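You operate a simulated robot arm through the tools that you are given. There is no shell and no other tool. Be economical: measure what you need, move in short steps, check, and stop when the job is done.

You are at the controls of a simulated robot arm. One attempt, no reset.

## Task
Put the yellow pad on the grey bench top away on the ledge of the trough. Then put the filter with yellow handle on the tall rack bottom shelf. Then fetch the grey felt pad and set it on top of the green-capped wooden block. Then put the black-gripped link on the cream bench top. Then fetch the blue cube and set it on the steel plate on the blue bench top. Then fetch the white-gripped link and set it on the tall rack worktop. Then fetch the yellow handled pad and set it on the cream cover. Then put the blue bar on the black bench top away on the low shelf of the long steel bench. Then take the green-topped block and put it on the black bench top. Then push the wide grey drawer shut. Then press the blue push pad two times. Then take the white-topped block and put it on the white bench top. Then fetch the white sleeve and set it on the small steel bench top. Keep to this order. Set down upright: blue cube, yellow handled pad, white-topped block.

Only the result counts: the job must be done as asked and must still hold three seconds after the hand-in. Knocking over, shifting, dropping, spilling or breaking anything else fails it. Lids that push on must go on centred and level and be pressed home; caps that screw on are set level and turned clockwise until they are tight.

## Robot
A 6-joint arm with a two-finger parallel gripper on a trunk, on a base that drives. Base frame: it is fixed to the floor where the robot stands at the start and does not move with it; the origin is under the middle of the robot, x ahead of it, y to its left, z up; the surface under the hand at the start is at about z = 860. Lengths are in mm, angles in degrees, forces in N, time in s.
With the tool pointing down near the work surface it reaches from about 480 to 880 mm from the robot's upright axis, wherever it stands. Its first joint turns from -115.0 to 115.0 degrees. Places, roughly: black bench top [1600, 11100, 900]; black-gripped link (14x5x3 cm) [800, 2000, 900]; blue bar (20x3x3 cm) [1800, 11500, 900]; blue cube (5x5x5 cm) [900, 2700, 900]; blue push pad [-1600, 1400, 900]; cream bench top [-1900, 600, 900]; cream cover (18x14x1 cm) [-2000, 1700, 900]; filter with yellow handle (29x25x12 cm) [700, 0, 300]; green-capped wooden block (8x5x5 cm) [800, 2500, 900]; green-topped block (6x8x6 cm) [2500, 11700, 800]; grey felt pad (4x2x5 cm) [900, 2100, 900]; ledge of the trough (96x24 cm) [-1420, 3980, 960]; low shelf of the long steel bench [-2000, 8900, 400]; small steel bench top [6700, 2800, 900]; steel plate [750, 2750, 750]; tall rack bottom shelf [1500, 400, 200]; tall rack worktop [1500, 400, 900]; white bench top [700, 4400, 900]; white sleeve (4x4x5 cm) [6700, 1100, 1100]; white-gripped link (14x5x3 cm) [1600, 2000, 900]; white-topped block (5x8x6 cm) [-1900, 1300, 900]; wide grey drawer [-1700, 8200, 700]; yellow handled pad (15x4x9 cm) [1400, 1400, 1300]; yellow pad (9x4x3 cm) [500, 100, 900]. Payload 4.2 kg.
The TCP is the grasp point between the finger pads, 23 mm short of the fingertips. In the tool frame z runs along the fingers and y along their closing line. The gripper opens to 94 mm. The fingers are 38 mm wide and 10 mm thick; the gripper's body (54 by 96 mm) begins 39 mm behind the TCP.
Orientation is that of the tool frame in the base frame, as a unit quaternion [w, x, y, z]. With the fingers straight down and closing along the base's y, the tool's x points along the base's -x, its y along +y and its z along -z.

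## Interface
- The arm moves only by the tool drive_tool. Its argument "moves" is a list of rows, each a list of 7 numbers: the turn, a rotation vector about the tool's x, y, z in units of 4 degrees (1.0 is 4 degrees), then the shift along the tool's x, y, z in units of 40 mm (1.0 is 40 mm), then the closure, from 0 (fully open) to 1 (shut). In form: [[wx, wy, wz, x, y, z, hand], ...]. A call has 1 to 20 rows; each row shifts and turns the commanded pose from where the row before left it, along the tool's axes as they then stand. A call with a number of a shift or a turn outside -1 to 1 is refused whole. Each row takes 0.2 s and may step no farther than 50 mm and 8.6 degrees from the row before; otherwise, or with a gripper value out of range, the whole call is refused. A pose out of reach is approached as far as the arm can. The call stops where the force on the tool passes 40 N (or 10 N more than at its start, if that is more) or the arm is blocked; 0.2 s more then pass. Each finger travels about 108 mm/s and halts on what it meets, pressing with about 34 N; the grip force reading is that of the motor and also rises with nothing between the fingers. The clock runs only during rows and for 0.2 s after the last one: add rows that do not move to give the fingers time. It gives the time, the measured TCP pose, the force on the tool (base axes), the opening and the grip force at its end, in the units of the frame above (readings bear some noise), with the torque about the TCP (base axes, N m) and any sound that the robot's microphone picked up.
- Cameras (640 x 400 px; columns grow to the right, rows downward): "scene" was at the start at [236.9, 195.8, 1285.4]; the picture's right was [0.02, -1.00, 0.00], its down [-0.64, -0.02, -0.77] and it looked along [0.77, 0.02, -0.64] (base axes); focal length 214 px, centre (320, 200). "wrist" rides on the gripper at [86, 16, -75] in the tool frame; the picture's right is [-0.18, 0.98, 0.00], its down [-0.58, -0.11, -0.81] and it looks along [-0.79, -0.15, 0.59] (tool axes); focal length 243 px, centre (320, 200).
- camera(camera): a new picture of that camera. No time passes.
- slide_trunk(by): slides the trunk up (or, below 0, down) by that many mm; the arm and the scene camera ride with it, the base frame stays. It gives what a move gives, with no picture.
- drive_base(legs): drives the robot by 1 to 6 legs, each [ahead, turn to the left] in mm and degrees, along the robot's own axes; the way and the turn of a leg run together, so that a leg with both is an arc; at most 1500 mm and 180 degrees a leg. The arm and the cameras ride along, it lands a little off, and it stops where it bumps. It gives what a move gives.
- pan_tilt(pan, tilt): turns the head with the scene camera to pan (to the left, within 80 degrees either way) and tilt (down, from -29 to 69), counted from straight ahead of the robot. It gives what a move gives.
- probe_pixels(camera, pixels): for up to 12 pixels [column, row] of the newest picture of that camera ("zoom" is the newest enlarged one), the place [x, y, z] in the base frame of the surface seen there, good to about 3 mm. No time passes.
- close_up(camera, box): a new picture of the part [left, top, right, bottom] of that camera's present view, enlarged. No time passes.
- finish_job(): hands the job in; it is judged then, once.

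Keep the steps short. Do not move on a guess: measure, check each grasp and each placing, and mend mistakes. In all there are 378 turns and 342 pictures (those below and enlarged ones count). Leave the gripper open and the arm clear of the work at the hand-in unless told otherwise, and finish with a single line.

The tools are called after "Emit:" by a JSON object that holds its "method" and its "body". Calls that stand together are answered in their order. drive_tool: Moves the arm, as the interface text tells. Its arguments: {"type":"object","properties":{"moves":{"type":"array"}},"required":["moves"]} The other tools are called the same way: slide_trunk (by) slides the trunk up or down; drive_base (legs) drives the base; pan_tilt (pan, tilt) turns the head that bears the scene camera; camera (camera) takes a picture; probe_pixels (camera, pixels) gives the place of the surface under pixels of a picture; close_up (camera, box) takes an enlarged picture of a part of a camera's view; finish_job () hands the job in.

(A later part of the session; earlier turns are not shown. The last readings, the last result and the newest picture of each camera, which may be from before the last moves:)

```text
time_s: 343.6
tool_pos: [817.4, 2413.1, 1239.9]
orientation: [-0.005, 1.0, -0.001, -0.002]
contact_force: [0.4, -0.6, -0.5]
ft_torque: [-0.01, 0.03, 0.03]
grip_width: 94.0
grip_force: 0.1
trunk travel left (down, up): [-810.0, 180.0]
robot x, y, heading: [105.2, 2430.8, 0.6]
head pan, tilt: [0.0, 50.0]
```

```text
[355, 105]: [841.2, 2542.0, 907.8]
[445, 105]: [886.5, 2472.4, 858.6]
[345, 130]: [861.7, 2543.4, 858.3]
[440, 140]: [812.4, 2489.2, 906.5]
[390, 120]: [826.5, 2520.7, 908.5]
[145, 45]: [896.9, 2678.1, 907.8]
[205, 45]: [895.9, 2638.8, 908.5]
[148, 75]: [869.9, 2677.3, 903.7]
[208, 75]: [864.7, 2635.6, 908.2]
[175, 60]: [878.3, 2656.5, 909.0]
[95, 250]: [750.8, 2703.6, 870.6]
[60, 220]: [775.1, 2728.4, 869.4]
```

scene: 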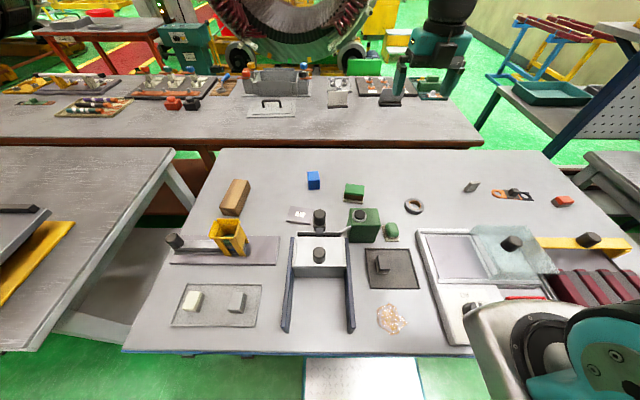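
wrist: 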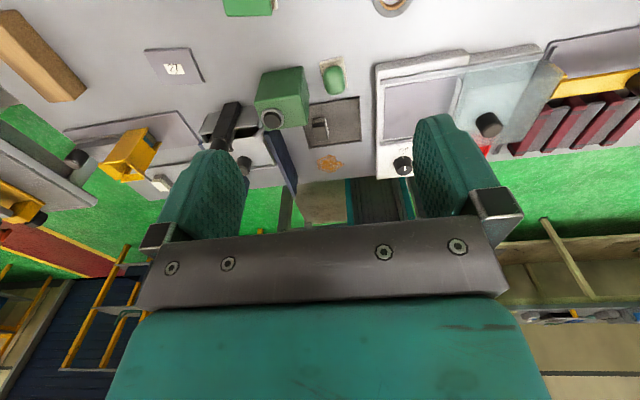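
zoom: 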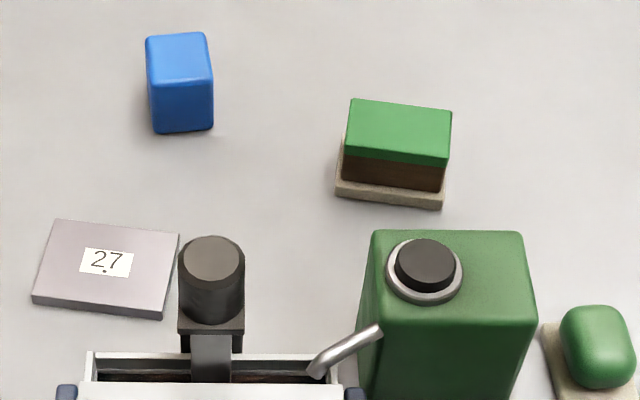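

The pad stands at x≈852–872, y≈2077–2117, top z≈900. I'll move over it and stop at z≈1000 for a wrist view.

Emit:
{"method": "drive_tool", "body": {"moves": [[0, 0, 0, 0.12, 0.88, 0.2, 0], [0, 0, 0, 0.12, 0.88, 0.2, 0], [0, 0, 0, 0.12, 0.88, 0.2, 0], [0, 0, 0, 0.12, 0.88, 0.2, 0], [0, 0, 0, 0.12, 0.88, 0.2, 0], [0, 0, 0, 0.12, 0.88, 0.2, 0], [0, 0, 0, 0.12, 0.88, 0.2, 0], [0, 0, 0, 0.12, 0.88, 0.2, 0], [0, 0, 0, 0.12, 0.88, 0.2, 0], [0, 0, 0, 0, 0, 1, 0], [0, 0, 0, 0, 0, 1, 0], [0, 0, 0, 0, 0, 1, 0], [0, 0, 0, 0, 0, 1, 0], [0, 0, 0, 0, 0, 0, 0]]}}

Emit:
{"method": "camera", "body": {"camera": "wrist"}}

```text
time_s: 346.6
tool_pos: [932.0, 2196.6, 1076.8]
orientation: [-0.005, 1.0, -0.001, -0.003]
contact_force: [0.1, 0.2, -1.2]
ft_torque: [-0.02, 0.01, -0.01]
grip_width: 94.2
grip_force: 0.0
out of reach, approached as far as the arm can: row 2, 3, 4, 5, 6, 7, 8
trunk travel left (down, up): [-810.0, 180.0]
robot x, y, heading: [105.5, 2430.7, 0.8]
head pan, tilt: [0.0, 50.0]
```

```text
282 pictures are left
```

wrist: 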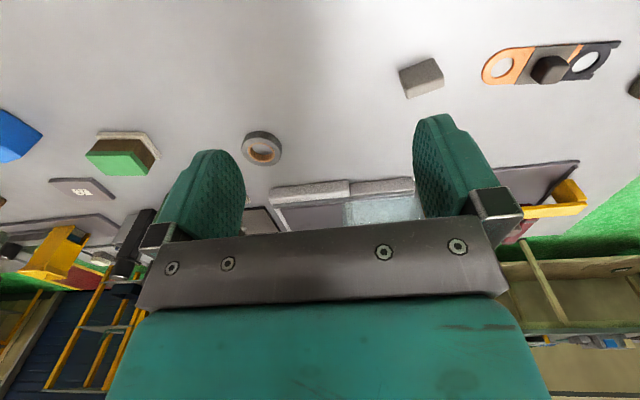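

That was a wrist joint limit; the hand stopped at (932,2197,1077). I'll unwind the hand 90° so it closes along x, across the pad's 2 cm thickness.

Emit:
{"method": "drive_tool", "body": {"moves": [[0, 0, 1, 0, 0, 0, 0], [0, 0, 1, 0, 0, 0, 0], [0, 0, 1, 0, 0, 0, 0], [0, 0, 1, 0, 0, 0, 0], [0, 0, 1, 0, 0, 0, 0], [0, 0, 1, 0, 0, 0, 0], [0, 0, 1, 0, 0, 0, 0], [0, 0, 1, 0, 0, 0, 0], [0, 0, 1, 0, 0, 0, 0], [0, 0, 1, 0, 0, 0, 0], [0, 0, 1, 0, 0, 0, 0], [0, 0, 1, 0, 0, 0, 0], [0, 0, 1, 0, 0, 0, 0], [0, 0, 1, 0, 0, 0, 0], [0, 0, 1, 0, 0, 0, 0], [0, 0, 1, 0, 0, 0, 0], [0, 0, 1, 0, 0, 0, 0], [0, 0, 1, 0, 0, 0, 0], [0, 0, 1, 0, 0, 0, 0], [0, 0, 1, 0, 0, 0, 0]]}}

Emit:
{"method": "camera", "body": {"camera": "wrist"}}

```text
time_s: 350.8
tool_pos: [933.6, 2196.5, 1077.1]
orientation: [-0.003, 0.766, -0.643, -0.005]
contact_force: [-0.5, 0.0, -0.2]
ft_torque: [0.02, 0.01, -0.01]
grip_width: 94.0
grip_force: 0.1
trunk travel left (down, up): [-810.0, 180.0]
robot x, y, heading: [104.7, 2429.1, 0.8]
head pan, tilt: [0.0, 50.0]
```

```text
281 pictures are left
```

wrist: 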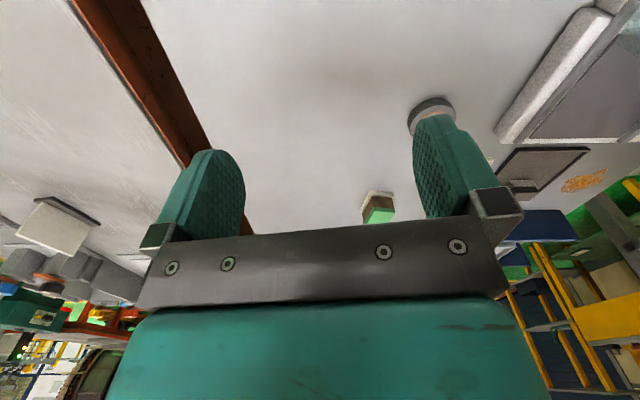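

Now I shift over the pad at (862,2095) and lower to about z 985 for a wrist look.

Emit:
{"method": "drive_tool", "body": {"moves": [[0, 0, 0, 0.73, 0.73, 0, 0], [0, 0, 0, 0.73, 0.73, 0, 0], [0, 0, 0, 0.73, 0.74, 0, 0], [0, 0, 0, 0, 0, 1, 0], [0, 0, 0, 0, 0, 1, 0], [0, 0, 0, 0, 0, 0.3, 0], [0, 0, 0, 0, 0, 0, 0]]}}

Emit:
{"method": "camera", "body": {"camera": "wrist"}}

Emit:
{"method": "close_up", "body": {"camera": "scene", "box": [400, 110, 560, 210]}}

```text
time_s: 352.4
tool_pos: [889.5, 2083.8, 1027.5]
orientation: [-0.004, 0.766, -0.643, -0.018]
contact_force: [0.2, -0.2, 0.4]
ft_torque: [-0.01, -0.01, 0.01]
grip_width: 94.2
grip_force: 0.1
out of reach, approached as far as the arm can: row 2, 3, 4, 5, 6
trunk travel left (down, up): [-810.0, 180.0]
robot x, y, heading: [104.7, 2430.8, 0.8]
head pan, tilt: [0.0, 50.0]
```

```text
280 pictures are left
```

wrist: 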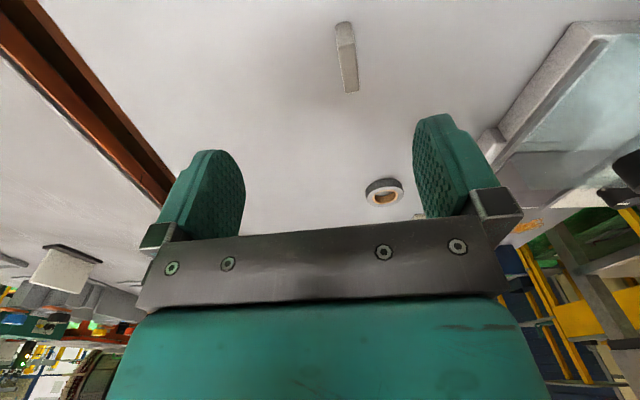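

```text
4.00 times, centred on (480, 160) of scene
```

zoom: 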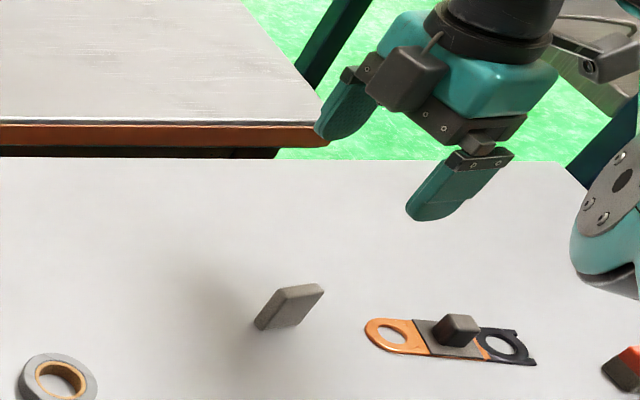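

The pose is beyond reach with the trunk this high, and the shoulder bracket over the bench edge stops me lowering it. I'll raise a bit, back into the aisle, shift the base to y≈2140 and come in to x≈40. There the trunk can go down.

Emit:
{"method": "slide_trunk", "body": {"by": 100}}

Emit:
{"method": "drive_base", "body": {"legs": [[-500, 0], [0, -90], [290, 0], [0, 90], [440, 0]]}}

Emit:
{"method": "slide_trunk", "body": {"by": -260}}

Emit:
{"method": "camera", "body": {"camera": "scene"}}

```text
time_s: 353.8
tool_pos: [889.7, 2084.6, 1128.9]
orientation: [-0.004, 0.765, -0.643, -0.019]
contact_force: [-0.3, 0.2, -0.3]
ft_torque: [-0.01, 0.01, -0.01]
grip_width: 93.7
grip_force: 0.0
trunk travel left (down, up): [-910.0, 80.0]
robot x, y, heading: [106.0, 2429.8, 0.8]
head pan, tilt: [0.0, 50.0]
```

```text
time_s: 368.1
tool_pos: [821.2, 1756.8, 1128.7]
orientation: [-0.005, 0.756, -0.654, -0.019]
contact_force: [0.6, 0.9, -1.5]
ft_torque: [0.0, 0.06, 0.01]
grip_width: 94.2
grip_force: 0.1
trunk travel left (down, up): [-910.0, 80.0]
robot x, y, heading: [50.9, 2120.9, -1.1]
head pan, tilt: [0.0, 50.0]
```

```text
time_s: 370.6
tool_pos: [824.2, 1756.8, 883.0]
orientation: [-0.006, 0.757, -0.653, -0.008]
contact_force: [-5.0, 3.5, 11.1]
ft_torque: [-0.07, -0.44, 0.16]
grip_width: 91.9
grip_force: 0.0
trunk travel left (down, up): [-657.0, 333.0]
robot x, y, heading: [47.1, 2130.2, -1.3]
head pan, tilt: [0.0, 50.0]
stopped: the force on the tool passed its limit at 47 N (the readings are from after the stop); the commanded pose is now the measured one
```

```text
278 pictures are left
```

scene: 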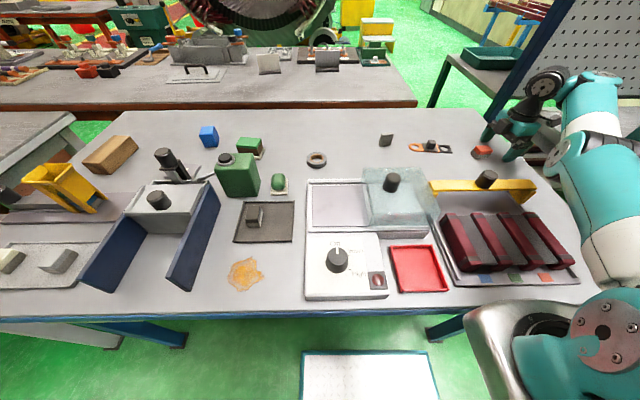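

The hand came down on the bench top because I forgot its sideways offset. I'll lift straight up 60 mm and check that nothing nearby was disturbed.

Emit:
{"method": "drive_tool", "body": {"moves": [[0, 0, 0, 0, 0, -0.5, 0], [0, 0, 0, 0, 0, -1, 0], [0, 0, 0, 0, 0, -1, 0]]}}

Emit:
{"method": "close_up", "body": {"camera": "scene", "box": [360, 100, 560, 225]}}

Emit:
{"method": "camera", "body": {"camera": "wrist"}}

```text
time_s: 371.4
tool_pos: [825.8, 1752.4, 981.3]
orientation: [-0.006, 0.757, -0.654, -0.012]
contact_force: [-0.5, 1.3, -0.9]
ft_torque: [0.01, 0.05, -0.02]
grip_width: 94.0
grip_force: 0.0
trunk travel left (down, up): [-657.0, 333.0]
robot x, y, heading: [50.1, 2128.0, -1.3]
head pan, tilt: [0.0, 50.0]
```

```text
3.20 times, centred on (460, 162) of scene
```

zoom: 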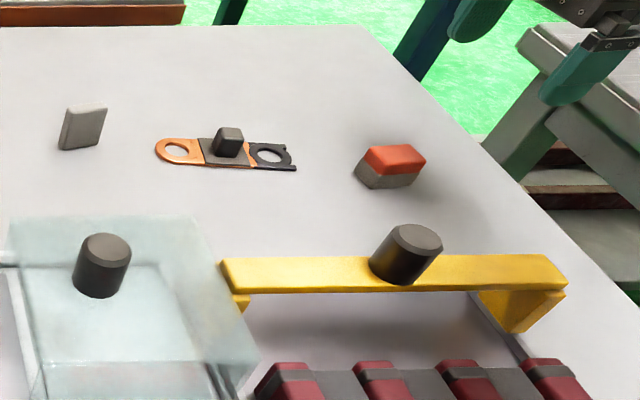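

```text
276 pictures are left
```

wrist: 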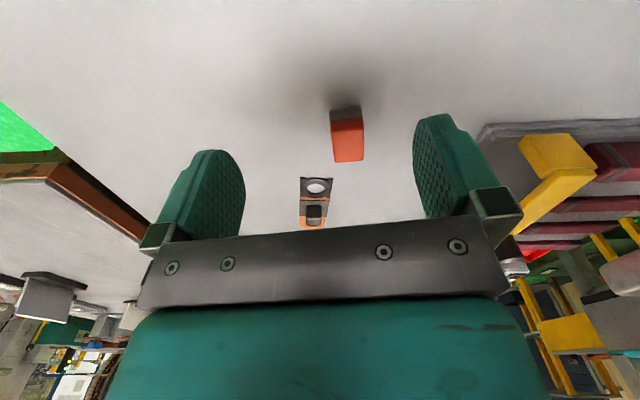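

It only touched the empty table top. I'll confirm the red-capped block's place and re-measure the felt pad from here.

Emit:
{"method": "probe_pixels", "body": {"camera": "wrist", "pixels": [[347, 120], [347, 145]]}}

Emit:
{"method": "close_up", "body": {"camera": "scene", "box": [360, 120, 420, 158]}}

Emit:
{"method": "probe_pixels", "body": {"camera": "zoom", "pixels": [[225, 160], [330, 150], [215, 270], [310, 260], [340, 135], [265, 150], [270, 220], [350, 170], [260, 143]]}}

```text
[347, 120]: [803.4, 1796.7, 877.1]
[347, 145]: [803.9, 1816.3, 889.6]
```

```text
10.53 times, centred on (390, 139) of scene
```

zoom: 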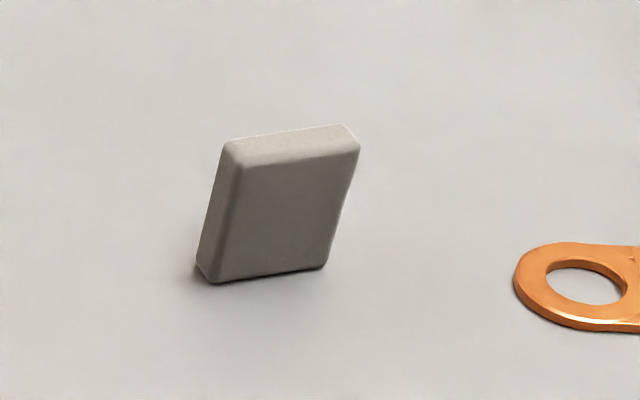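

```text
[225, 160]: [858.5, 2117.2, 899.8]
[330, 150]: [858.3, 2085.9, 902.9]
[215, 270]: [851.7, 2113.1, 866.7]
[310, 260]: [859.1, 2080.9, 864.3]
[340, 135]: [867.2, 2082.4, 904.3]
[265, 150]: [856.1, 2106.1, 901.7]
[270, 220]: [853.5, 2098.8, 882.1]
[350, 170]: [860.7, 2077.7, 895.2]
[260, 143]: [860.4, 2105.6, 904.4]
```

The pad's face is turned about 13°, and its centre is near (866,2099), top z≈905. I'll turn the hand 5° and move over it at this height.

Emit:
{"method": "drive_tool", "body": {"moves": [[0, 0, -1, 0, 0, 0, 0], [0, 0, -0.25, 0, 0, 0, 0], [0, 0, 0, -0.911, -0.33, 0, 0], [0, 0, 0, -0.911, -0.33, 0, 0], [0, 0, 0, -0.911, -0.33, 0, 0], [0, 0, 0, -0.911, -0.33, 0, 0], [0, 0, 0, -0.911, -0.33, 0, 0], [0, 0, 0, -0.911, -0.33, 0, 0], [0, 0, 0, -0.911, -0.33, 0, 0], [0, 0, 0, -0.911, -0.33, 0, 0], [0, 0, 0, -0.911, -0.33, 0, 0], [0, 0, 0, 0, 0, 0, 0]]}}

Emit:
{"method": "camera", "body": {"camera": "wrist"}}

```text
time_s: 373.9
tool_pos: [878.2, 2095.8, 991.7]
orientation: [-0.007, 0.784, -0.62, -0.011]
contact_force: [0.0, 0.2, -0.2]
ft_torque: [0.0, -0.01, -0.03]
grip_width: 93.9
grip_force: 0.0
out of reach, approached as far as the arm can: row 5, 6
trunk travel left (down, up): [-657.0, 333.0]
robot x, y, heading: [46.4, 2128.2, -1.4]
head pan, tilt: [0.0, 50.0]
```

```text
274 pictures are left
```

wrist: 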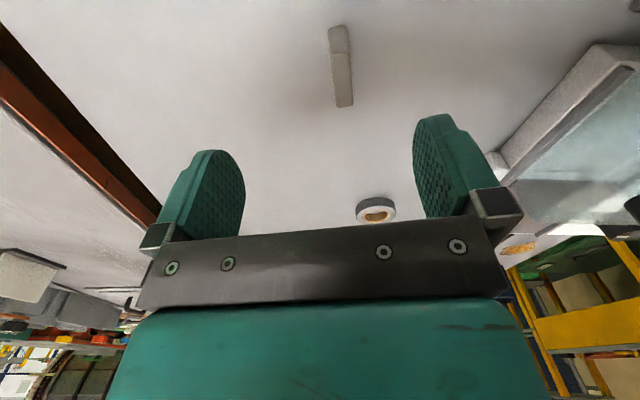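

I'm over the pad. I correct 12 mm in x and go down to z≈894.

Emit:
{"method": "drive_tool", "body": {"moves": [[0, 0, 0, -0.14, 0.28, 0.4, 0], [0, 0, 0, 0, 0, 0.7, 0], [0, 0, 0, 0, 0, 0.7, 0], [0, 0, 0, 0, 0, 0.4, 0], [0, 0, 0, 0, 0, 0.2, 0], [0, 0, 0, 0, 0, 0, 0]]}}

Emit:
{"method": "camera", "body": {"camera": "wrist"}}

Emit:
{"method": "close_up", "body": {"camera": "scene", "box": [340, 90, 440, 152]}}

```text
time_s: 375.4
tool_pos: [869.7, 2103.2, 897.0]
orientation: [-0.007, 0.785, -0.62, -0.011]
contact_force: [0.1, 0.0, -0.4]
ft_torque: [-0.01, 0.02, 0.04]
grip_width: 94.2
grip_force: 0.1
out of reach, approached as far as the arm can: row 2
trunk travel left (down, up): [-657.0, 333.0]
robot x, y, heading: [48.6, 2126.4, -1.3]
head pan, tilt: [0.0, 50.0]
```

```text
273 pictures are left
```

wrist: 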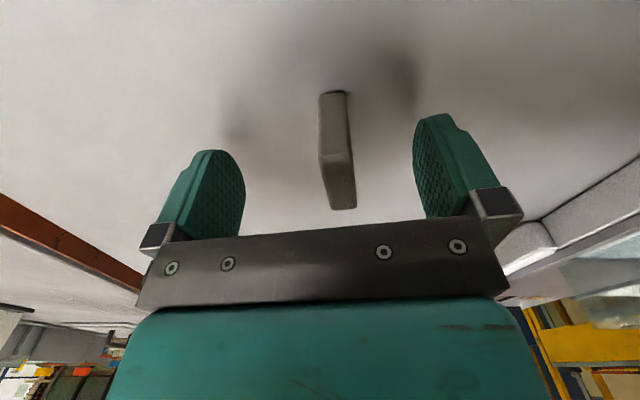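

```text
6.40 times, centred on (390, 121) of scene
```

zoom: 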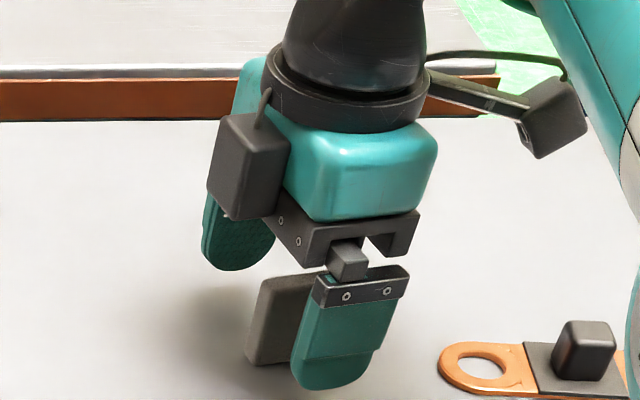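

The pad is centred between the fingers. I close and lift.

Emit:
{"method": "drive_tool", "body": {"moves": [[0, 0, 0, 0, 0, 0, 0.4], [0, 0, 0, 0, 0, 0, 0.7], [0, 0, 0, 0, 0, 0, 1], [0, 0, 0, 0, 0, 0, 1], [0, 0, 0, 0, 0, 0, 1], [0, 0, 0, 0, 0, -0.5, 1], [0, 0, 0, 0, 0, -0.7, 1], [0, 0, 0, 0, 0, -0.7, 1], [0, 0, 0, 0, 0, 0, 1]]}}

Emit:
{"method": "camera", "body": {"camera": "wrist"}}

```text
time_s: 377.4
tool_pos: [870.3, 2100.8, 974.7]
orientation: [-0.007, 0.784, -0.62, -0.012]
contact_force: [-1.0, 0.0, 0.1]
ft_torque: [0.01, -0.01, -0.02]
grip_width: 12.9
grip_force: 34.1
trunk travel left (down, up): [-657.0, 333.0]
robot x, y, heading: [50.8, 2130.2, -1.2]
head pan, tilt: [0.0, 50.0]
```

```text
271 pictures are left
```

wrist: 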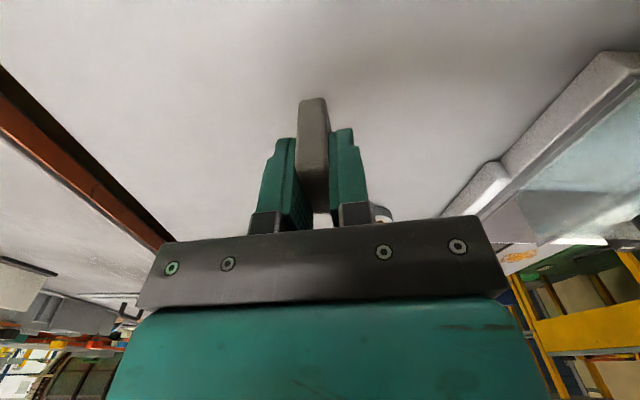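

The pad is held. The block is too far from here, so I'll raise the trunk, back off, shift the base to y≈2490 and come back in.

Emit:
{"method": "slide_trunk", "body": {"by": 150}}

Emit:
{"method": "drive_base", "body": {"legs": [[-450, 0], [0, 91.2], [350, 0], [0, -90], [450, 0]]}}

Emit:
{"method": "camera", "body": {"camera": "scene"}}

```text
time_s: 379.1
tool_pos: [869.4, 2099.2, 1124.8]
orientation: [-0.008, 0.784, -0.621, -0.01]
contact_force: [-0.1, 1.0, -0.1]
ft_torque: [0.0, 0.0, 0.0]
grip_width: 12.7
grip_force: 34.1
trunk travel left (down, up): [-807.0, 183.0]
robot x, y, heading: [51.7, 2127.9, -1.2]
head pan, tilt: [0.0, 50.0]
```

```text
time_s: 393.8
tool_pos: [867.6, 2489.9, 1124.2]
orientation: [-0.007, 0.794, -0.607, -0.011]
contact_force: [0.0, 0.7, 0.3]
ft_torque: [0.02, 0.03, -0.02]
grip_width: 12.4
grip_force: 33.8
trunk travel left (down, up): [-807.0, 183.0]
robot x, y, heading: [46.6, 2490.6, 0.5]
head pan, tilt: [0.0, 50.0]
```

```text
270 pictures are left
```

scene: 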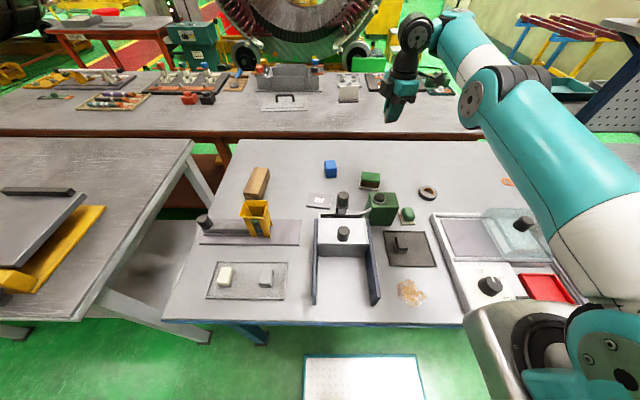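

I'll measure the block top again from here.

Emit:
{"method": "close_up", "body": {"camera": "scene", "box": [330, 155, 410, 205]}}

Emit:
{"method": "probe_pixels", "body": {"camera": "zoom", "pixels": [[260, 145], [390, 145], [258, 205], [385, 225], [320, 180], [260, 170], [385, 185], [322, 150], [322, 215], [290, 330], [500, 320]]}}

```text
8.00 times, centred on (370, 180) of scene
```

zoom: 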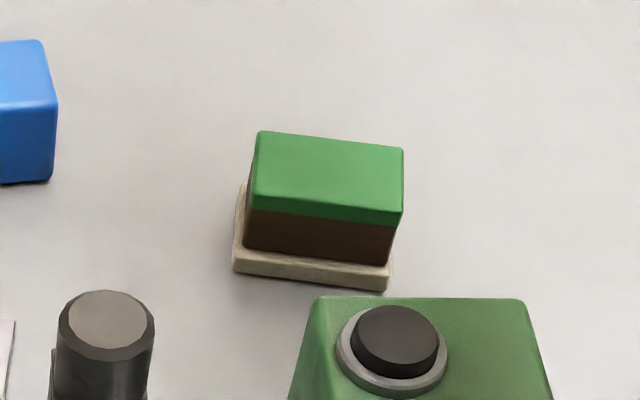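

```text
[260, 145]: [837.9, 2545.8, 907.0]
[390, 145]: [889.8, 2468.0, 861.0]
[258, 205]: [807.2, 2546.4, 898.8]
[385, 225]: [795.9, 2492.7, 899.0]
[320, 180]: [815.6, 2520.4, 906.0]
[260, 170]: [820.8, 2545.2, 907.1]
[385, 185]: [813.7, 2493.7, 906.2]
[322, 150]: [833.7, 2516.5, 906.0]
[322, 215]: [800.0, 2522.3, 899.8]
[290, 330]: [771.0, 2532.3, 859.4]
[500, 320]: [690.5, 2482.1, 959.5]
```

The block top is centred at (820,2518), z 906. I'll lower the trunk 130 mm, turn the pad parallel to the block, and move over it.

Emit:
{"method": "slide_trunk", "body": {"by": -130}}

Emit:
{"method": "drive_tool", "body": {"moves": [[0, 0, 1, 0, 0, 0, 1], [0, 0, 1, 0, 0, 0, 1], [0, 0, 1, 0, 0, 0, 1], [0, 0, 1, 0, 0, 0, 1], [0, 0, 1, 0, 0, 0, 1], [0, 0, 1, 0, 0, 0, 1], [0, 0, 0.75, 0, 0, 0, 1], [0, 0, 0, -0.22, 0.65, 0, 1], [0, 0, 0, -0.22, 0.66, 0, 1], [0, 0, 0, 0, 0, 0, 1]]}}

Emit:
{"method": "close_up", "body": {"camera": "scene", "box": [310, 120, 430, 195]}}

Emit:
{"method": "camera", "body": {"camera": "wrist"}}

```text
time_s: 395.3
tool_pos: [867.1, 2490.0, 993.8]
orientation: [-0.007, 0.795, -0.607, -0.011]
contact_force: [-0.5, -0.7, 0.0]
ft_torque: [0.01, -0.02, 0.0]
grip_width: 12.8
grip_force: 34.0
trunk travel left (down, up): [-677.0, 313.0]
robot x, y, heading: [46.6, 2488.3, 0.6]
head pan, tilt: [0.0, 50.0]
```

```text
time_s: 397.5
tool_pos: [858.0, 2525.6, 1002.6]
orientation: [0.003, -0.631, 0.776, 0.013]
contact_force: [-0.7, -0.3, -0.7]
ft_torque: [-0.02, 0.02, 0.0]
grip_width: 12.7
grip_force: 34.0
out of reach, approached as far as the arm can: row 8, 9
trunk travel left (down, up): [-677.0, 313.0]
robot x, y, heading: [46.0, 2492.1, 0.7]
head pan, tilt: [0.0, 50.0]
```

```text
5.33 times, centred on (370, 158) of scene
```

zoom: 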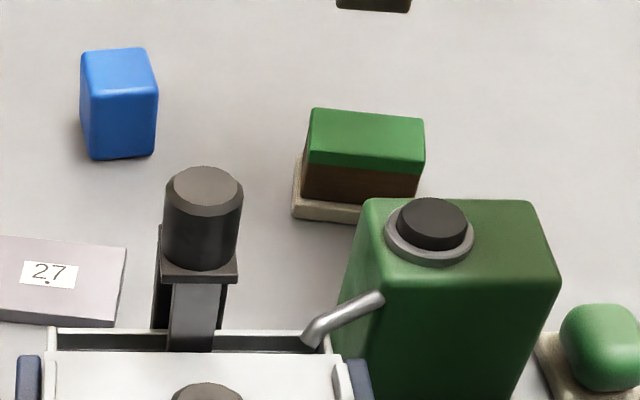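

```text
267 pictures are left
```

wrist: 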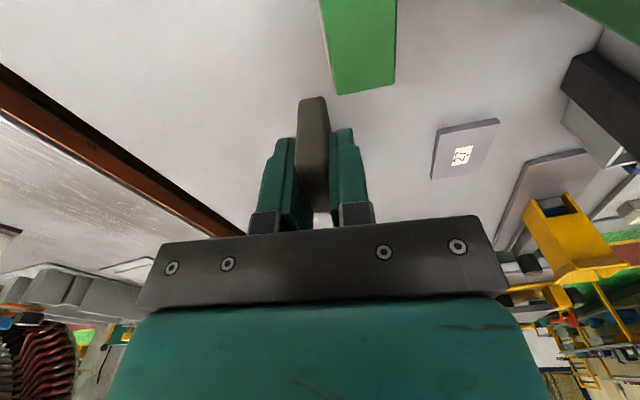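

The hand stopped short at (858,2526,1003). I'll repeat the inward motion in smaller steps.

Emit:
{"method": "drive_tool", "body": {"moves": [[0, 0, 0, 0.06, 0.15, 0, 1], [0, 0, 0, 0.06, 0.15, 0, 1], [0, 0, 0, 0.06, 0.15, 0, 1], [0, 0, 0, 0.06, 0.15, 0, 1], [0, 0, 0, 0.06, 0.15, 0, 1], [0, 0, 0, 0.06, 0.14, 0, 1], [0, 0, 0, 0, 0, 0, 1]]}}

Emit:
{"method": "camera", "body": {"camera": "scene"}}

```text
time_s: 399.1
tool_pos: [856.2, 2525.7, 1002.8]
orientation: [0.003, -0.631, 0.776, 0.012]
contact_force: [1.3, 1.0, -1.1]
ft_torque: [0.03, -0.01, -0.01]
grip_width: 12.7
grip_force: 34.5
out of reach, approached as far as the arm can: row 1, 2, 3, 4, 5, 6
trunk travel left (down, up): [-677.0, 313.0]
robot x, y, heading: [46.5, 2491.0, 0.7]
head pan, tilt: [0.0, 50.0]
```

```text
266 pictures are left
```

scene: 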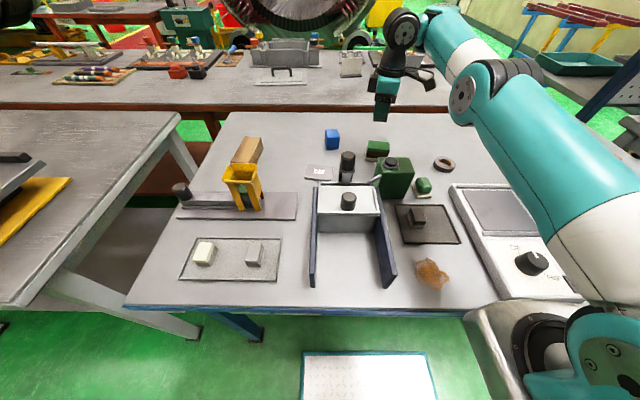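

I'll probe the arm's own joints to understand its configuration.

Emit:
{"method": "probe_pixels", "body": {"camera": "scene", "pixels": [[463, 97], [403, 30], [620, 345], [510, 75], [450, 40], [435, 15], [390, 70], [384, 110], [540, 200]]}}

```text
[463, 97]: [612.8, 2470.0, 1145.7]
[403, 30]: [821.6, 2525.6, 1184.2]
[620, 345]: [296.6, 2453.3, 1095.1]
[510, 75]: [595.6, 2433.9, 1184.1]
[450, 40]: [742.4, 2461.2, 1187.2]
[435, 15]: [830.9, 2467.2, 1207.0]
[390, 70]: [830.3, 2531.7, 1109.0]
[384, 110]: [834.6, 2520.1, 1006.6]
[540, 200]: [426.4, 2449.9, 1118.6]
```

The arm is stretched straight, so inward motion is singular. Going down a little should bend the elbow: I'll descend to z≈960, then move inward over the block.

Emit:
{"method": "drive_tool", "body": {"moves": [[0, 0, 0, 0, 0, 0.3, 1], [0, 0, 0, 0, 0, 0.3, 1], [0, 0, 0, 0, 0.05, 0.3, 1], [0, 0, 0, 0, 0.05, 0.15, 1], [0, 0, 0, 0.05, 0.1, 0, 1], [0, 0, 0, 0.05, 0.2, 0, 1], [0, 0, 0, 0.05, 0.2, 0, 1], [0, 0, 0, 0.05, 0.2, 0, 1], [0, 0, 0, 0, 0, 0, 1]]}}

```text
time_s: 401.1
tool_pos: [861.7, 2530.4, 961.8]
orientation: [0.004, -0.631, 0.776, 0.013]
contact_force: [0.2, 0.1, -0.3]
ft_torque: [0.02, 0.0, -0.01]
grip_width: 12.5
grip_force: 33.9
out of reach, approached as far as the arm can: row 2, 4, 5, 6, 7, 8
trunk travel left (down, up): [-677.0, 313.0]
robot x, y, heading: [48.2, 2493.7, 1.2]
head pan, tilt: [0.0, 50.0]
```

It's still stuck on the straight-arm arc. I'll go up 50 mm for clearance and try larger inward steps so the elbow folds.

Emit:
{"method": "drive_tool", "body": {"moves": [[0, 0, 0, 0, 0, -0.6, 1], [0, 0, 0, 0, 0, -0.6, 1], [0, 0, 0, 0, 1, 0, 1], [0, 0, 0, 0, 1, 0, 1], [0, 0, 0, 0, 1, 0, 1]]}}

```text
time_s: 402.3
tool_pos: [836.6, 2574.9, 1033.5]
orientation: [0.003, -0.631, 0.776, 0.013]
contact_force: [0.0, 0.1, -0.3]
ft_torque: [0.01, 0.02, -0.01]
grip_width: 12.8
grip_force: 33.7
out of reach, approached as far as the arm can: row 3, 4, 5
trunk travel left (down, up): [-677.0, 313.0]
robot x, y, heading: [48.8, 2492.4, 0.8]
head pan, tilt: [0.0, 50.0]
```

It slid along the arc instead. I'll back into the aisle, where there's room to drive the hand down and inward and fold the elbow properly. First I probe the shoulder bracket's underside to see how far in I could stand.

Emit:
{"method": "probe_pixels", "body": {"camera": "scene", "pixels": [[470, 325], [480, 360], [495, 395], [468, 312], [520, 302], [300, 380], [360, 355]]}}

Emit:
{"method": "drive_base", "body": {"legs": [[-560, 0]]}}

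Emit:
{"method": "drive_tool", "body": {"moves": [[0, 0, 0, 0, 0.3, 0.9, 1], [0, 0, 0, 0, 0.3, 0.9, 1], [0, 0, 0, 0, 0.3, 0.9, 1], [0, 0, 0, 0, 0.3, 0.9, 1], [0, 0, 0, 0, 0.3, 0.9, 1], [0, 0, 0, 0, 0.6, 0.7, 1], [0, 0, 0, 0, 0.6, 0.7, 1], [0, 0, 0, 0, 0.6, 0.7, 1]]}}

Emit:
{"method": "camera", "body": {"camera": "scene"}}

```text
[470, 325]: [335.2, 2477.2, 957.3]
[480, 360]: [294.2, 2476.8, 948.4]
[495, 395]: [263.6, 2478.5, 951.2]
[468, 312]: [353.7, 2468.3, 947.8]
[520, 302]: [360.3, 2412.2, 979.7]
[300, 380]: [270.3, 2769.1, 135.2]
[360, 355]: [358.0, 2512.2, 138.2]
```

```text
time_s: 405.5
tool_pos: [294.5, 2570.8, 1034.8]
orientation: [0.003, -0.635, 0.772, 0.013]
contact_force: [0.2, -0.7, -0.2]
ft_torque: [-0.02, 0.02, -0.02]
grip_width: 12.9
grip_force: 34.2
trunk travel left (down, up): [-677.0, 313.0]
robot x, y, heading: [-494.5, 2477.0, 1.3]
head pan, tilt: [0.0, 50.0]
```

```text
time_s: 407.3
tool_pos: [272.5, 2645.6, 898.6]
orientation: [-0.01, -0.635, 0.772, 0.019]
contact_force: [0.4, -0.5, -1.6]
ft_torque: [0.05, 0.0, -0.03]
grip_width: 12.4
grip_force: 33.3
out of reach, approached as far as the arm can: row 1, 2, 3, 4, 5, 6, 7, 8
trunk travel left (down, up): [-677.0, 313.0]
robot x, y, heading: [-495.2, 2476.6, 1.4]
head pan, tilt: [0.0, 50.0]
```

```text
265 pictures are left
```

scene: 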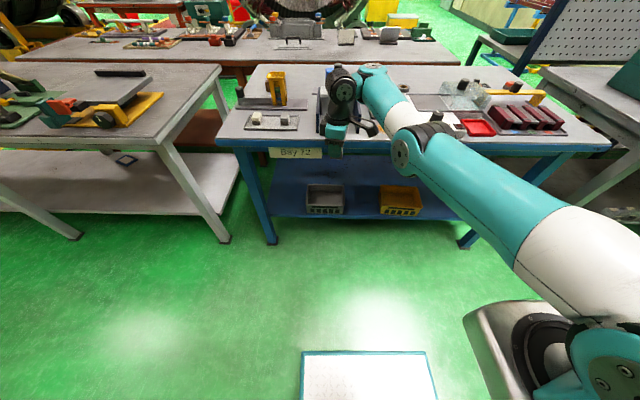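

Emit:
{"method": "probe_pixels", "body": {"camera": "scene", "pixels": [[401, 153], [345, 92], [615, 378], [340, 80], [433, 130], [375, 75], [400, 110], [560, 210], [480, 160]]}}

Emit:
{"method": "close_up", "body": {"camera": "scene", "box": [300, 50, 500, 175]}}

```text
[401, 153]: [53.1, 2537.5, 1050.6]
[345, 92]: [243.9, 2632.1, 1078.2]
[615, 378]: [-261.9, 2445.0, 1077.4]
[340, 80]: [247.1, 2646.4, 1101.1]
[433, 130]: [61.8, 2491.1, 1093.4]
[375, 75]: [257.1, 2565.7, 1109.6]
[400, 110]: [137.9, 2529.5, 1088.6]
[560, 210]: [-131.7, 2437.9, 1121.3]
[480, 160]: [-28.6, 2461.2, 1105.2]
```

```text
3.20 times, centred on (400, 112) of scene
```

zoom: 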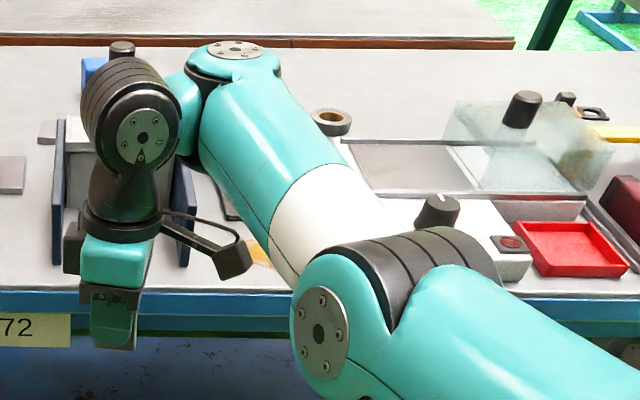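

The elbow is bent slightly downward and seems to be at its limit that way. I'll stretch the arm out and up until it's straight, then come down and inward so it folds elbow-up.

Emit:
{"method": "drive_tool", "body": {"moves": [[0, 0, 0, 0, -0.3, -0.9, 1], [0, 0, 0, 0, -0.3, -0.9, 1], [0, 0, 0, 0, -0.3, -0.9, 1], [0, 0, 0, 0, -0.3, -0.9, 1], [0, 0, 0, 0, -0.3, -0.9, 1], [0, 0, 0, 0, -0.3, -0.9, 1], [0, 0, 0, 0, -0.3, -0.9, 1], [0, 0, 0, 0, -0.3, -0.9, 1], [0, 0, 0, 0, -0.3, -0.9, 1], [0, 0, 0, 0, -0.3, -0.9, 1], [0, 0, 0, 0, -0.3, -0.9, 1]]}}

Emit:
{"method": "pan_tilt", "body": {"pan": 0, "tilt": 25}}

Emit:
{"method": "camera", "body": {"camera": "scene"}}

```text
time_s: 409.7
tool_pos: [316.7, 2568.6, 1167.0]
orientation: [0.003, -0.635, 0.773, 0.013]
contact_force: [-0.4, 0.5, 0.2]
ft_torque: [0.01, 0.01, 0.03]
grip_width: 12.6
grip_force: 33.6
out of reach, approached as far as the arm can: row 5, 6, 7, 8, 9, 10, 11
trunk travel left (down, up): [-677.0, 313.0]
robot x, y, heading: [-492.3, 2478.7, 1.2]
head pan, tilt: [0.0, 50.0]
```

```text
time_s: 410.6
tool_pos: [317.1, 2569.3, 1166.3]
orientation: [0.004, -0.635, 0.773, 0.012]
contact_force: [0.3, -0.1, -0.1]
ft_torque: [0.02, 0.01, -0.01]
grip_width: 12.5
grip_force: 34.2
trunk travel left (down, up): [-677.0, 313.0]
robot x, y, heading: [-493.5, 2479.7, 1.3]
head pan, tilt: [0.0, 25.0]
```

```text
263 pictures are left
```

scene: 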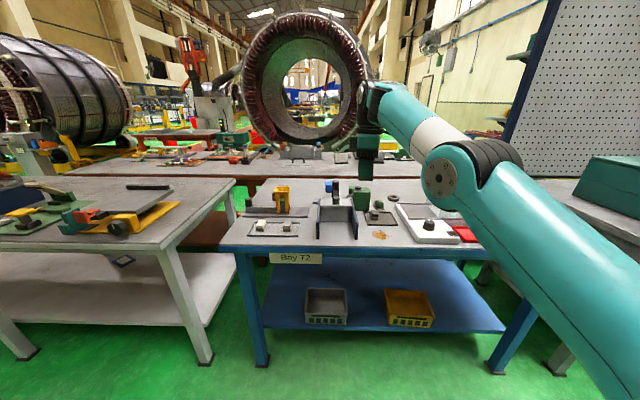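

Emit:
{"method": "probe_pixels", "body": {"camera": "scene", "pixels": [[440, 180], [372, 100], [560, 240], [368, 145], [400, 110]]}}

Emit:
{"method": "drive_tool", "body": {"moves": [[0, 0, 0, 0, 0, -1, 1], [0, 0, 0, 0, 0, -1, 1], [0, 0, 0, 0, 0, -1, 1], [0, 0, 0, 0, 0, -1, 1], [0, 0, 0, 0, 0.2, -1, 1], [0, 0, 0, 0, 0.2, -1, 1], [0, 0, 0, 0, 0.2, -1, 1], [0, 0, 0, 0, 0.2, -1, 1]]}}

Emit:
{"method": "camera", "body": {"camera": "scene"}}

```text
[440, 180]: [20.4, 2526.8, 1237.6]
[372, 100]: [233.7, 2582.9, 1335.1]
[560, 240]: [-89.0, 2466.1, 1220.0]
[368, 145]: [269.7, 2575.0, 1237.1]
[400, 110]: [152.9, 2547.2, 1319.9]
```

```text
time_s: 412.4
tool_pos: [175.8, 2516.2, 1363.9]
orientation: [0.003, -0.635, 0.772, 0.012]
contact_force: [0.5, 0.8, -0.9]
ft_torque: [-0.05, 0.03, -0.03]
grip_width: 12.8
grip_force: 34.2
out of reach, approached as far as the arm can: row 1, 2, 3, 4, 5, 6, 7, 8
trunk travel left (down, up): [-677.0, 313.0]
robot x, y, heading: [-493.9, 2481.4, 1.2]
head pan, tilt: [0.0, 25.0]
```

```text
262 pictures are left
```

scene: 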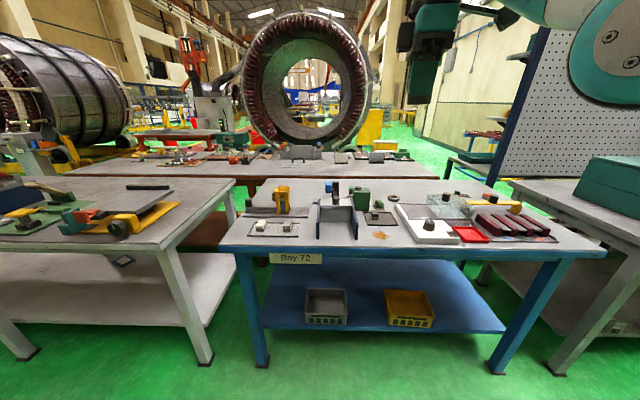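

The arm is now near-vertical and straight. I'll go straight down and see whether the elbow folds up.

Emit:
{"method": "drive_tool", "body": {"moves": [[0, 0, 0, 0, 0, 0.9, 1], [0, 0, 0, 0, 0, 0.9, 1], [0, 0, 0, 0, 0, 0.9, 1], [0, 0, 0, 0, 0, 0.9, 1], [0, 0, 0, 0, 0, 0.9, 1]]}}

Emit:
{"method": "camera", "body": {"camera": "scene"}}

```text
time_s: 413.6
tool_pos: [194.5, 2526.8, 1208.6]
orientation: [0.003, -0.634, 0.773, 0.013]
contact_force: [-1.5, 0.4, 1.4]
ft_torque: [-0.03, -0.06, 0.01]
grip_width: 12.6
grip_force: 34.3
out of reach, approached as far as the arm can: row 4, 5
trunk travel left (down, up): [-677.0, 313.0]
robot x, y, heading: [-495.1, 2481.5, 1.4]
head pan, tilt: [0.0, 25.0]
```

```text
261 pictures are left
```

scene: 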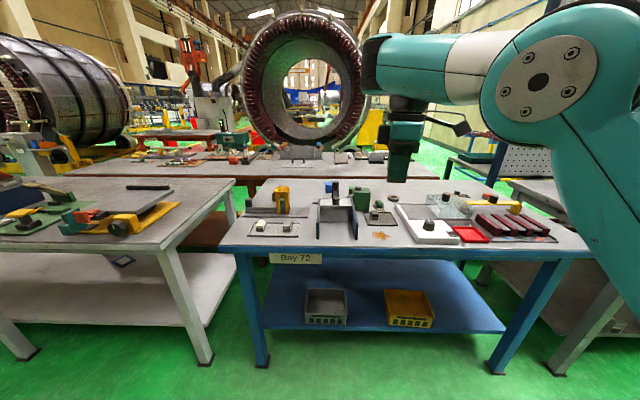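

The elbow is folded up now, but the last rows were flagged. I'll try a little more down with a slight outward shift.

Emit:
{"method": "drive_tool", "body": {"moves": [[0, 0, 0, 0, -0.3, 0.5, 1], [0, 0, 0, 0, -0.3, 0.5, 1], [0, 0, 0, 0, -0.3, 0.5, 1], [0, 0, 0, 0, 0, 0.5, 1], [0, 0, 0, 0, 0, 0.5, 1], [0, 0, 0, 0, 0, 0.5, 1]]}}

```text
time_s: 414.9
tool_pos: [267.7, 2530.6, 1121.7]
orientation: [0.002, -0.634, 0.773, 0.012]
contact_force: [-0.4, 0.5, 0.7]
ft_torque: [0.01, -0.05, 0.0]
grip_width: 12.6
grip_force: 34.1
out of reach, approached as far as the arm can: row 1, 2, 3, 4, 5, 6
trunk travel left (down, up): [-677.0, 313.0]
robot x, y, heading: [-499.3, 2480.6, 1.2]
head pan, tilt: [0.0, 25.0]
```

I'll run a small experiment: first pull purely inward 20 mm in small steps, then lift in small steps, and read the results.

Emit:
{"method": "drive_tool", "body": {"moves": [[0, 0, 0, 0, 0.1, -0.5, 1], [0, 0, 0, 0, 0.1, -0.5, 1], [0, 0, 0, 0, 0.2, -0.5, 1], [0, 0, 0, 0, 0.2, -0.5, 1], [0, 0, 0, 0, 0.3, -0.5, 1], [0, 0, 0, 0, 0.3, -0.5, 1], [0, 0, 0, 0, 0, 0, 1]]}}

Emit:
{"method": "camera", "body": {"camera": "scene"}}

```text
time_s: 416.6
tool_pos: [221.5, 2538.7, 1238.7]
orientation: [0.004, -0.634, 0.773, 0.013]
contact_force: [-0.1, 0.4, -0.6]
ft_torque: [0.0, 0.0, 0.05]
grip_width: 12.9
grip_force: 34.0
trunk travel left (down, up): [-677.0, 313.0]
robot x, y, heading: [-492.4, 2482.0, 1.4]
head pan, tilt: [0.0, 25.0]
```

```text
260 pictures are left
```

scene: 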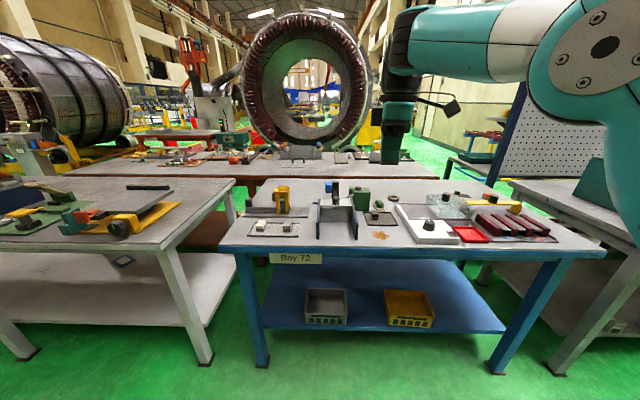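

Emit:
{"method": "probe_pixels", "body": {"camera": "scene", "pixels": [[605, 45], [400, 45], [520, 40], [398, 110], [445, 60], [410, 75], [620, 190]]}}

Emit:
{"method": "close_up", "body": {"camera": "scene", "box": [360, 0, 520, 170]}}

```text
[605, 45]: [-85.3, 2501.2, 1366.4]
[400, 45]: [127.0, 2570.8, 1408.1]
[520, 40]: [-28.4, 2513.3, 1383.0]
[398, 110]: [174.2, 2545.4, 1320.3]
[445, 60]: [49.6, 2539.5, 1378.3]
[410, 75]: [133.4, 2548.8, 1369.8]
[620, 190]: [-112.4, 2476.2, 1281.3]
```

```text
2.35 times, centred on (440, 85) of scene
```

zoom: 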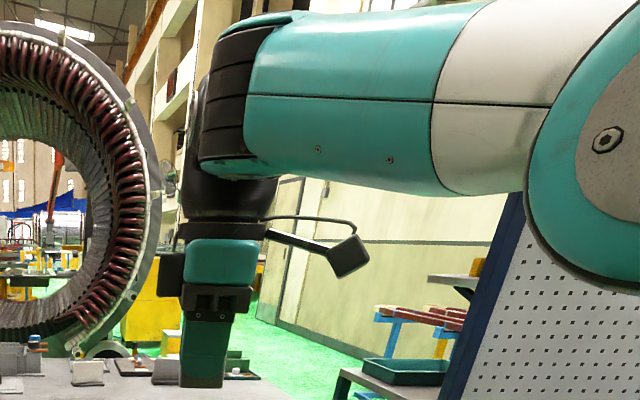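

It looks like a wrist-joint limit: the forearm may not slope down with the tool vertical in this wrist state. I'll unwind the hand back towards its start orientation here in free space, then test going down.

Emit:
{"method": "drive_tool", "body": {"moves": [[0, 0, 1, 0, 0, 0, 1], [0, 0, 1, 0, 0, 0, 1], [0, 0, 1, 0, 0, 0, 1], [0, 0, 1, 0, 0, 0, 1], [0, 0, 1, 0, 0, 0, 1], [0, 0, 1, 0, 0, 0, 1], [0, 0, 1, 0, 0, 0, 1], [0, 0, 1, 0, 0, 0, 1], [0, 0, 1, 0, 0, 0, 1], [0, 0, 1, 0, 0, 0, 1], [0, 0, 1, 0, 0, 0, 1], [0, 0, 1, 0, 0, 0, 1], [0, 0, 1, 0, 0, 0, 1], [0, 0, 1, 0, 0, 0, 1], [0, 0, 1, 0, 0, 0, 1], [0, 0, 1, 0, 0, 0, 1], [0, 0, 1, 0, 0, 0, 1], [0, 0, 1, 0, 0, 0, 1], [0, 0, 1, 0, 0, 0, 1], [0, 0, 0, 0, 0, 0, 1]]}}

Emit:
{"method": "drive_tool", "body": {"moves": [[0, 0, 0, 0, 0, 0.5, 1], [0, 0, 0, 0, 0, 0.5, 1], [0, 0, 0, 0, 0, 0.5, 1], [0, 0, 0, 0, 0, 0.5, 1], [0, 0, 0, 0, 0, 0, 1]]}}

```text
time_s: 420.8
tool_pos: [223.8, 2539.2, 1240.2]
orientation: [-0.005, -0.024, 1.0, 0.012]
contact_force: [0.2, -0.4, 0.3]
ft_torque: [0.0, -0.02, 0.01]
grip_width: 12.5
grip_force: 33.9
trunk travel left (down, up): [-677.0, 313.0]
robot x, y, heading: [-492.1, 2475.9, 1.5]
head pan, tilt: [0.0, 25.0]
```

```text
time_s: 421.9
tool_pos: [230.2, 2542.5, 1168.1]
orientation: [-0.006, -0.025, 1.0, 0.011]
contact_force: [0.4, -0.3, 0.3]
ft_torque: [0.0, 0.0, -0.04]
grip_width: 12.6
grip_force: 34.9
out of reach, approached as far as the arm can: row 4
trunk travel left (down, up): [-677.0, 313.0]
robot x, y, heading: [-491.9, 2480.7, 1.5]
head pan, tilt: [0.0, 25.0]
```

Only the last row was flagged. I'll continue down in small steps with a slight inward pull and watch.

Emit:
{"method": "drive_tool", "body": {"moves": [[0, 0, 0, 0.3, 0, 0.1, 1], [0, 0, 0, 0.3, 0, 0.1, 1], [0, 0, 0, 0.3, 0, 0.1, 1], [0, 0, 0, 0.3, 0, 0.1, 1], [0, 0, 0, 0, 0, 0, 1]]}}

Emit:
{"method": "camera", "body": {"camera": "scene"}}

```text
time_s: 423.1
tool_pos: [220.7, 2547.1, 1177.2]
orientation: [-0.006, -0.024, 1.0, 0.011]
contact_force: [0.6, 0.6, -0.4]
ft_torque: [-0.04, -0.01, -0.01]
grip_width: 12.5
grip_force: 34.5
out of reach, approached as far as the arm can: row 1, 2, 3, 4
trunk travel left (down, up): [-677.0, 313.0]
robot x, y, heading: [-494.0, 2480.8, 1.8]
head pan, tilt: [0.0, 25.0]
```

```text
258 pictures are left
```

scene: 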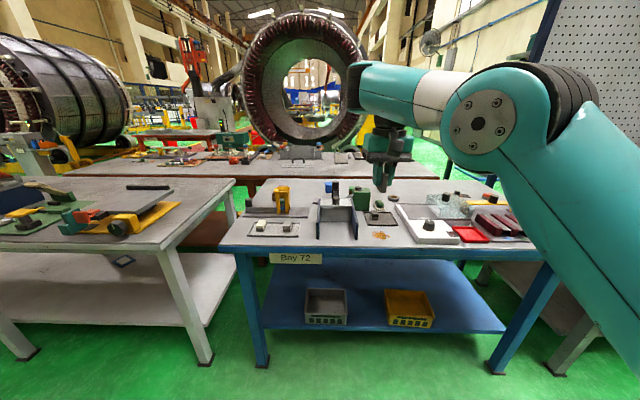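

I'll measure the joints precisely in this pose.

Emit:
{"method": "close_up", "body": {"camera": "scene", "box": [330, 40, 640, 234]}}

Emit:
{"method": "probe_pixels", "body": {"camera": "scene", "pixels": [[479, 122], [362, 88], [385, 150], [385, 185], [420, 100], [392, 130], [610, 270], [470, 75]]}}

Emit:
{"method": "camera", "body": {"camera": "wrist"}}

```text
2.06 times, centred on (485, 137) of scene
```

zoom: 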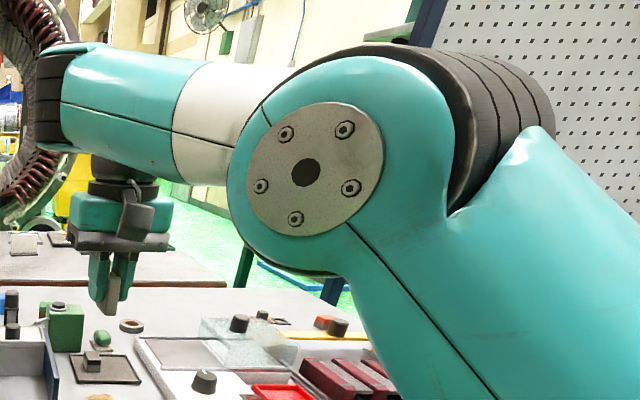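

```text
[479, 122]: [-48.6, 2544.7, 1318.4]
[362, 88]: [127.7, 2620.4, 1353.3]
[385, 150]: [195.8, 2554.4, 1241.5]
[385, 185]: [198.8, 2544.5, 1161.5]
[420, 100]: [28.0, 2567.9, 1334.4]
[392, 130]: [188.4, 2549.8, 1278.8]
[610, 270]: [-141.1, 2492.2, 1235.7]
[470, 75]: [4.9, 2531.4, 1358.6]
```

```text
256 pictures are left
```

wrist: 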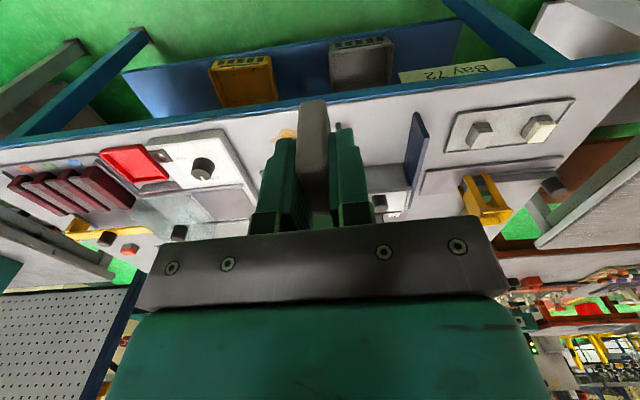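

I'll test which way the wrist is limited: tilt the fingers 12° inward, then go down 40 mm.

Emit:
{"method": "drive_tool", "body": {"moves": [[0, 1, 0, 0, 0, 0, 1], [0, 1, 0, 0, 0, 0, 1], [0, 1, 0, 0, 0, 0, 1], [0, 0, 0, 0, 0, 0.5, 1], [0, 0, 0, 0, 0, 0.5, 1], [0, 0, 0, 0, 0, 0, 1]]}}

Emit:
{"method": "drive_tool", "body": {"moves": [[0, -1, 0, 0, 0, 0, 1], [0, -1, 0, 0, 0, 0, 1], [0, -1, 0, 0, 0, 0, 1], [0, -1, 0, 0, 0, 0, 1], [0, -1, 0, 0, 0, 0, 1], [0, 0, 0, 0, 0, 0, 1]]}}

```text
time_s: 424.6
tool_pos: [211.5, 2548.8, 1138.0]
orientation: [-0.109, -0.025, 0.994, 0.009]
contact_force: [0.5, 0.3, 0.0]
ft_torque: [0.02, 0.0, 0.01]
grip_width: 12.8
grip_force: 34.6
trunk travel left (down, up): [-677.0, 313.0]
robot x, y, heading: [-491.0, 2483.8, 1.6]
head pan, tilt: [0.0, 25.0]
```

```text
time_s: 425.9
tool_pos: [259.4, 2564.5, 1175.0]
orientation: [0.063, -0.024, 0.998, 0.013]
contact_force: [0.2, 0.3, 0.2]
ft_torque: [0.01, -0.03, 0.0]
grip_width: 12.6
grip_force: 34.5
out of reach, approached as far as the arm can: row 2, 3, 4, 5
trunk travel left (down, up): [-677.0, 313.0]
robot x, y, heading: [-494.0, 2476.7, 1.6]
head pan, tilt: [0.0, 25.0]
```

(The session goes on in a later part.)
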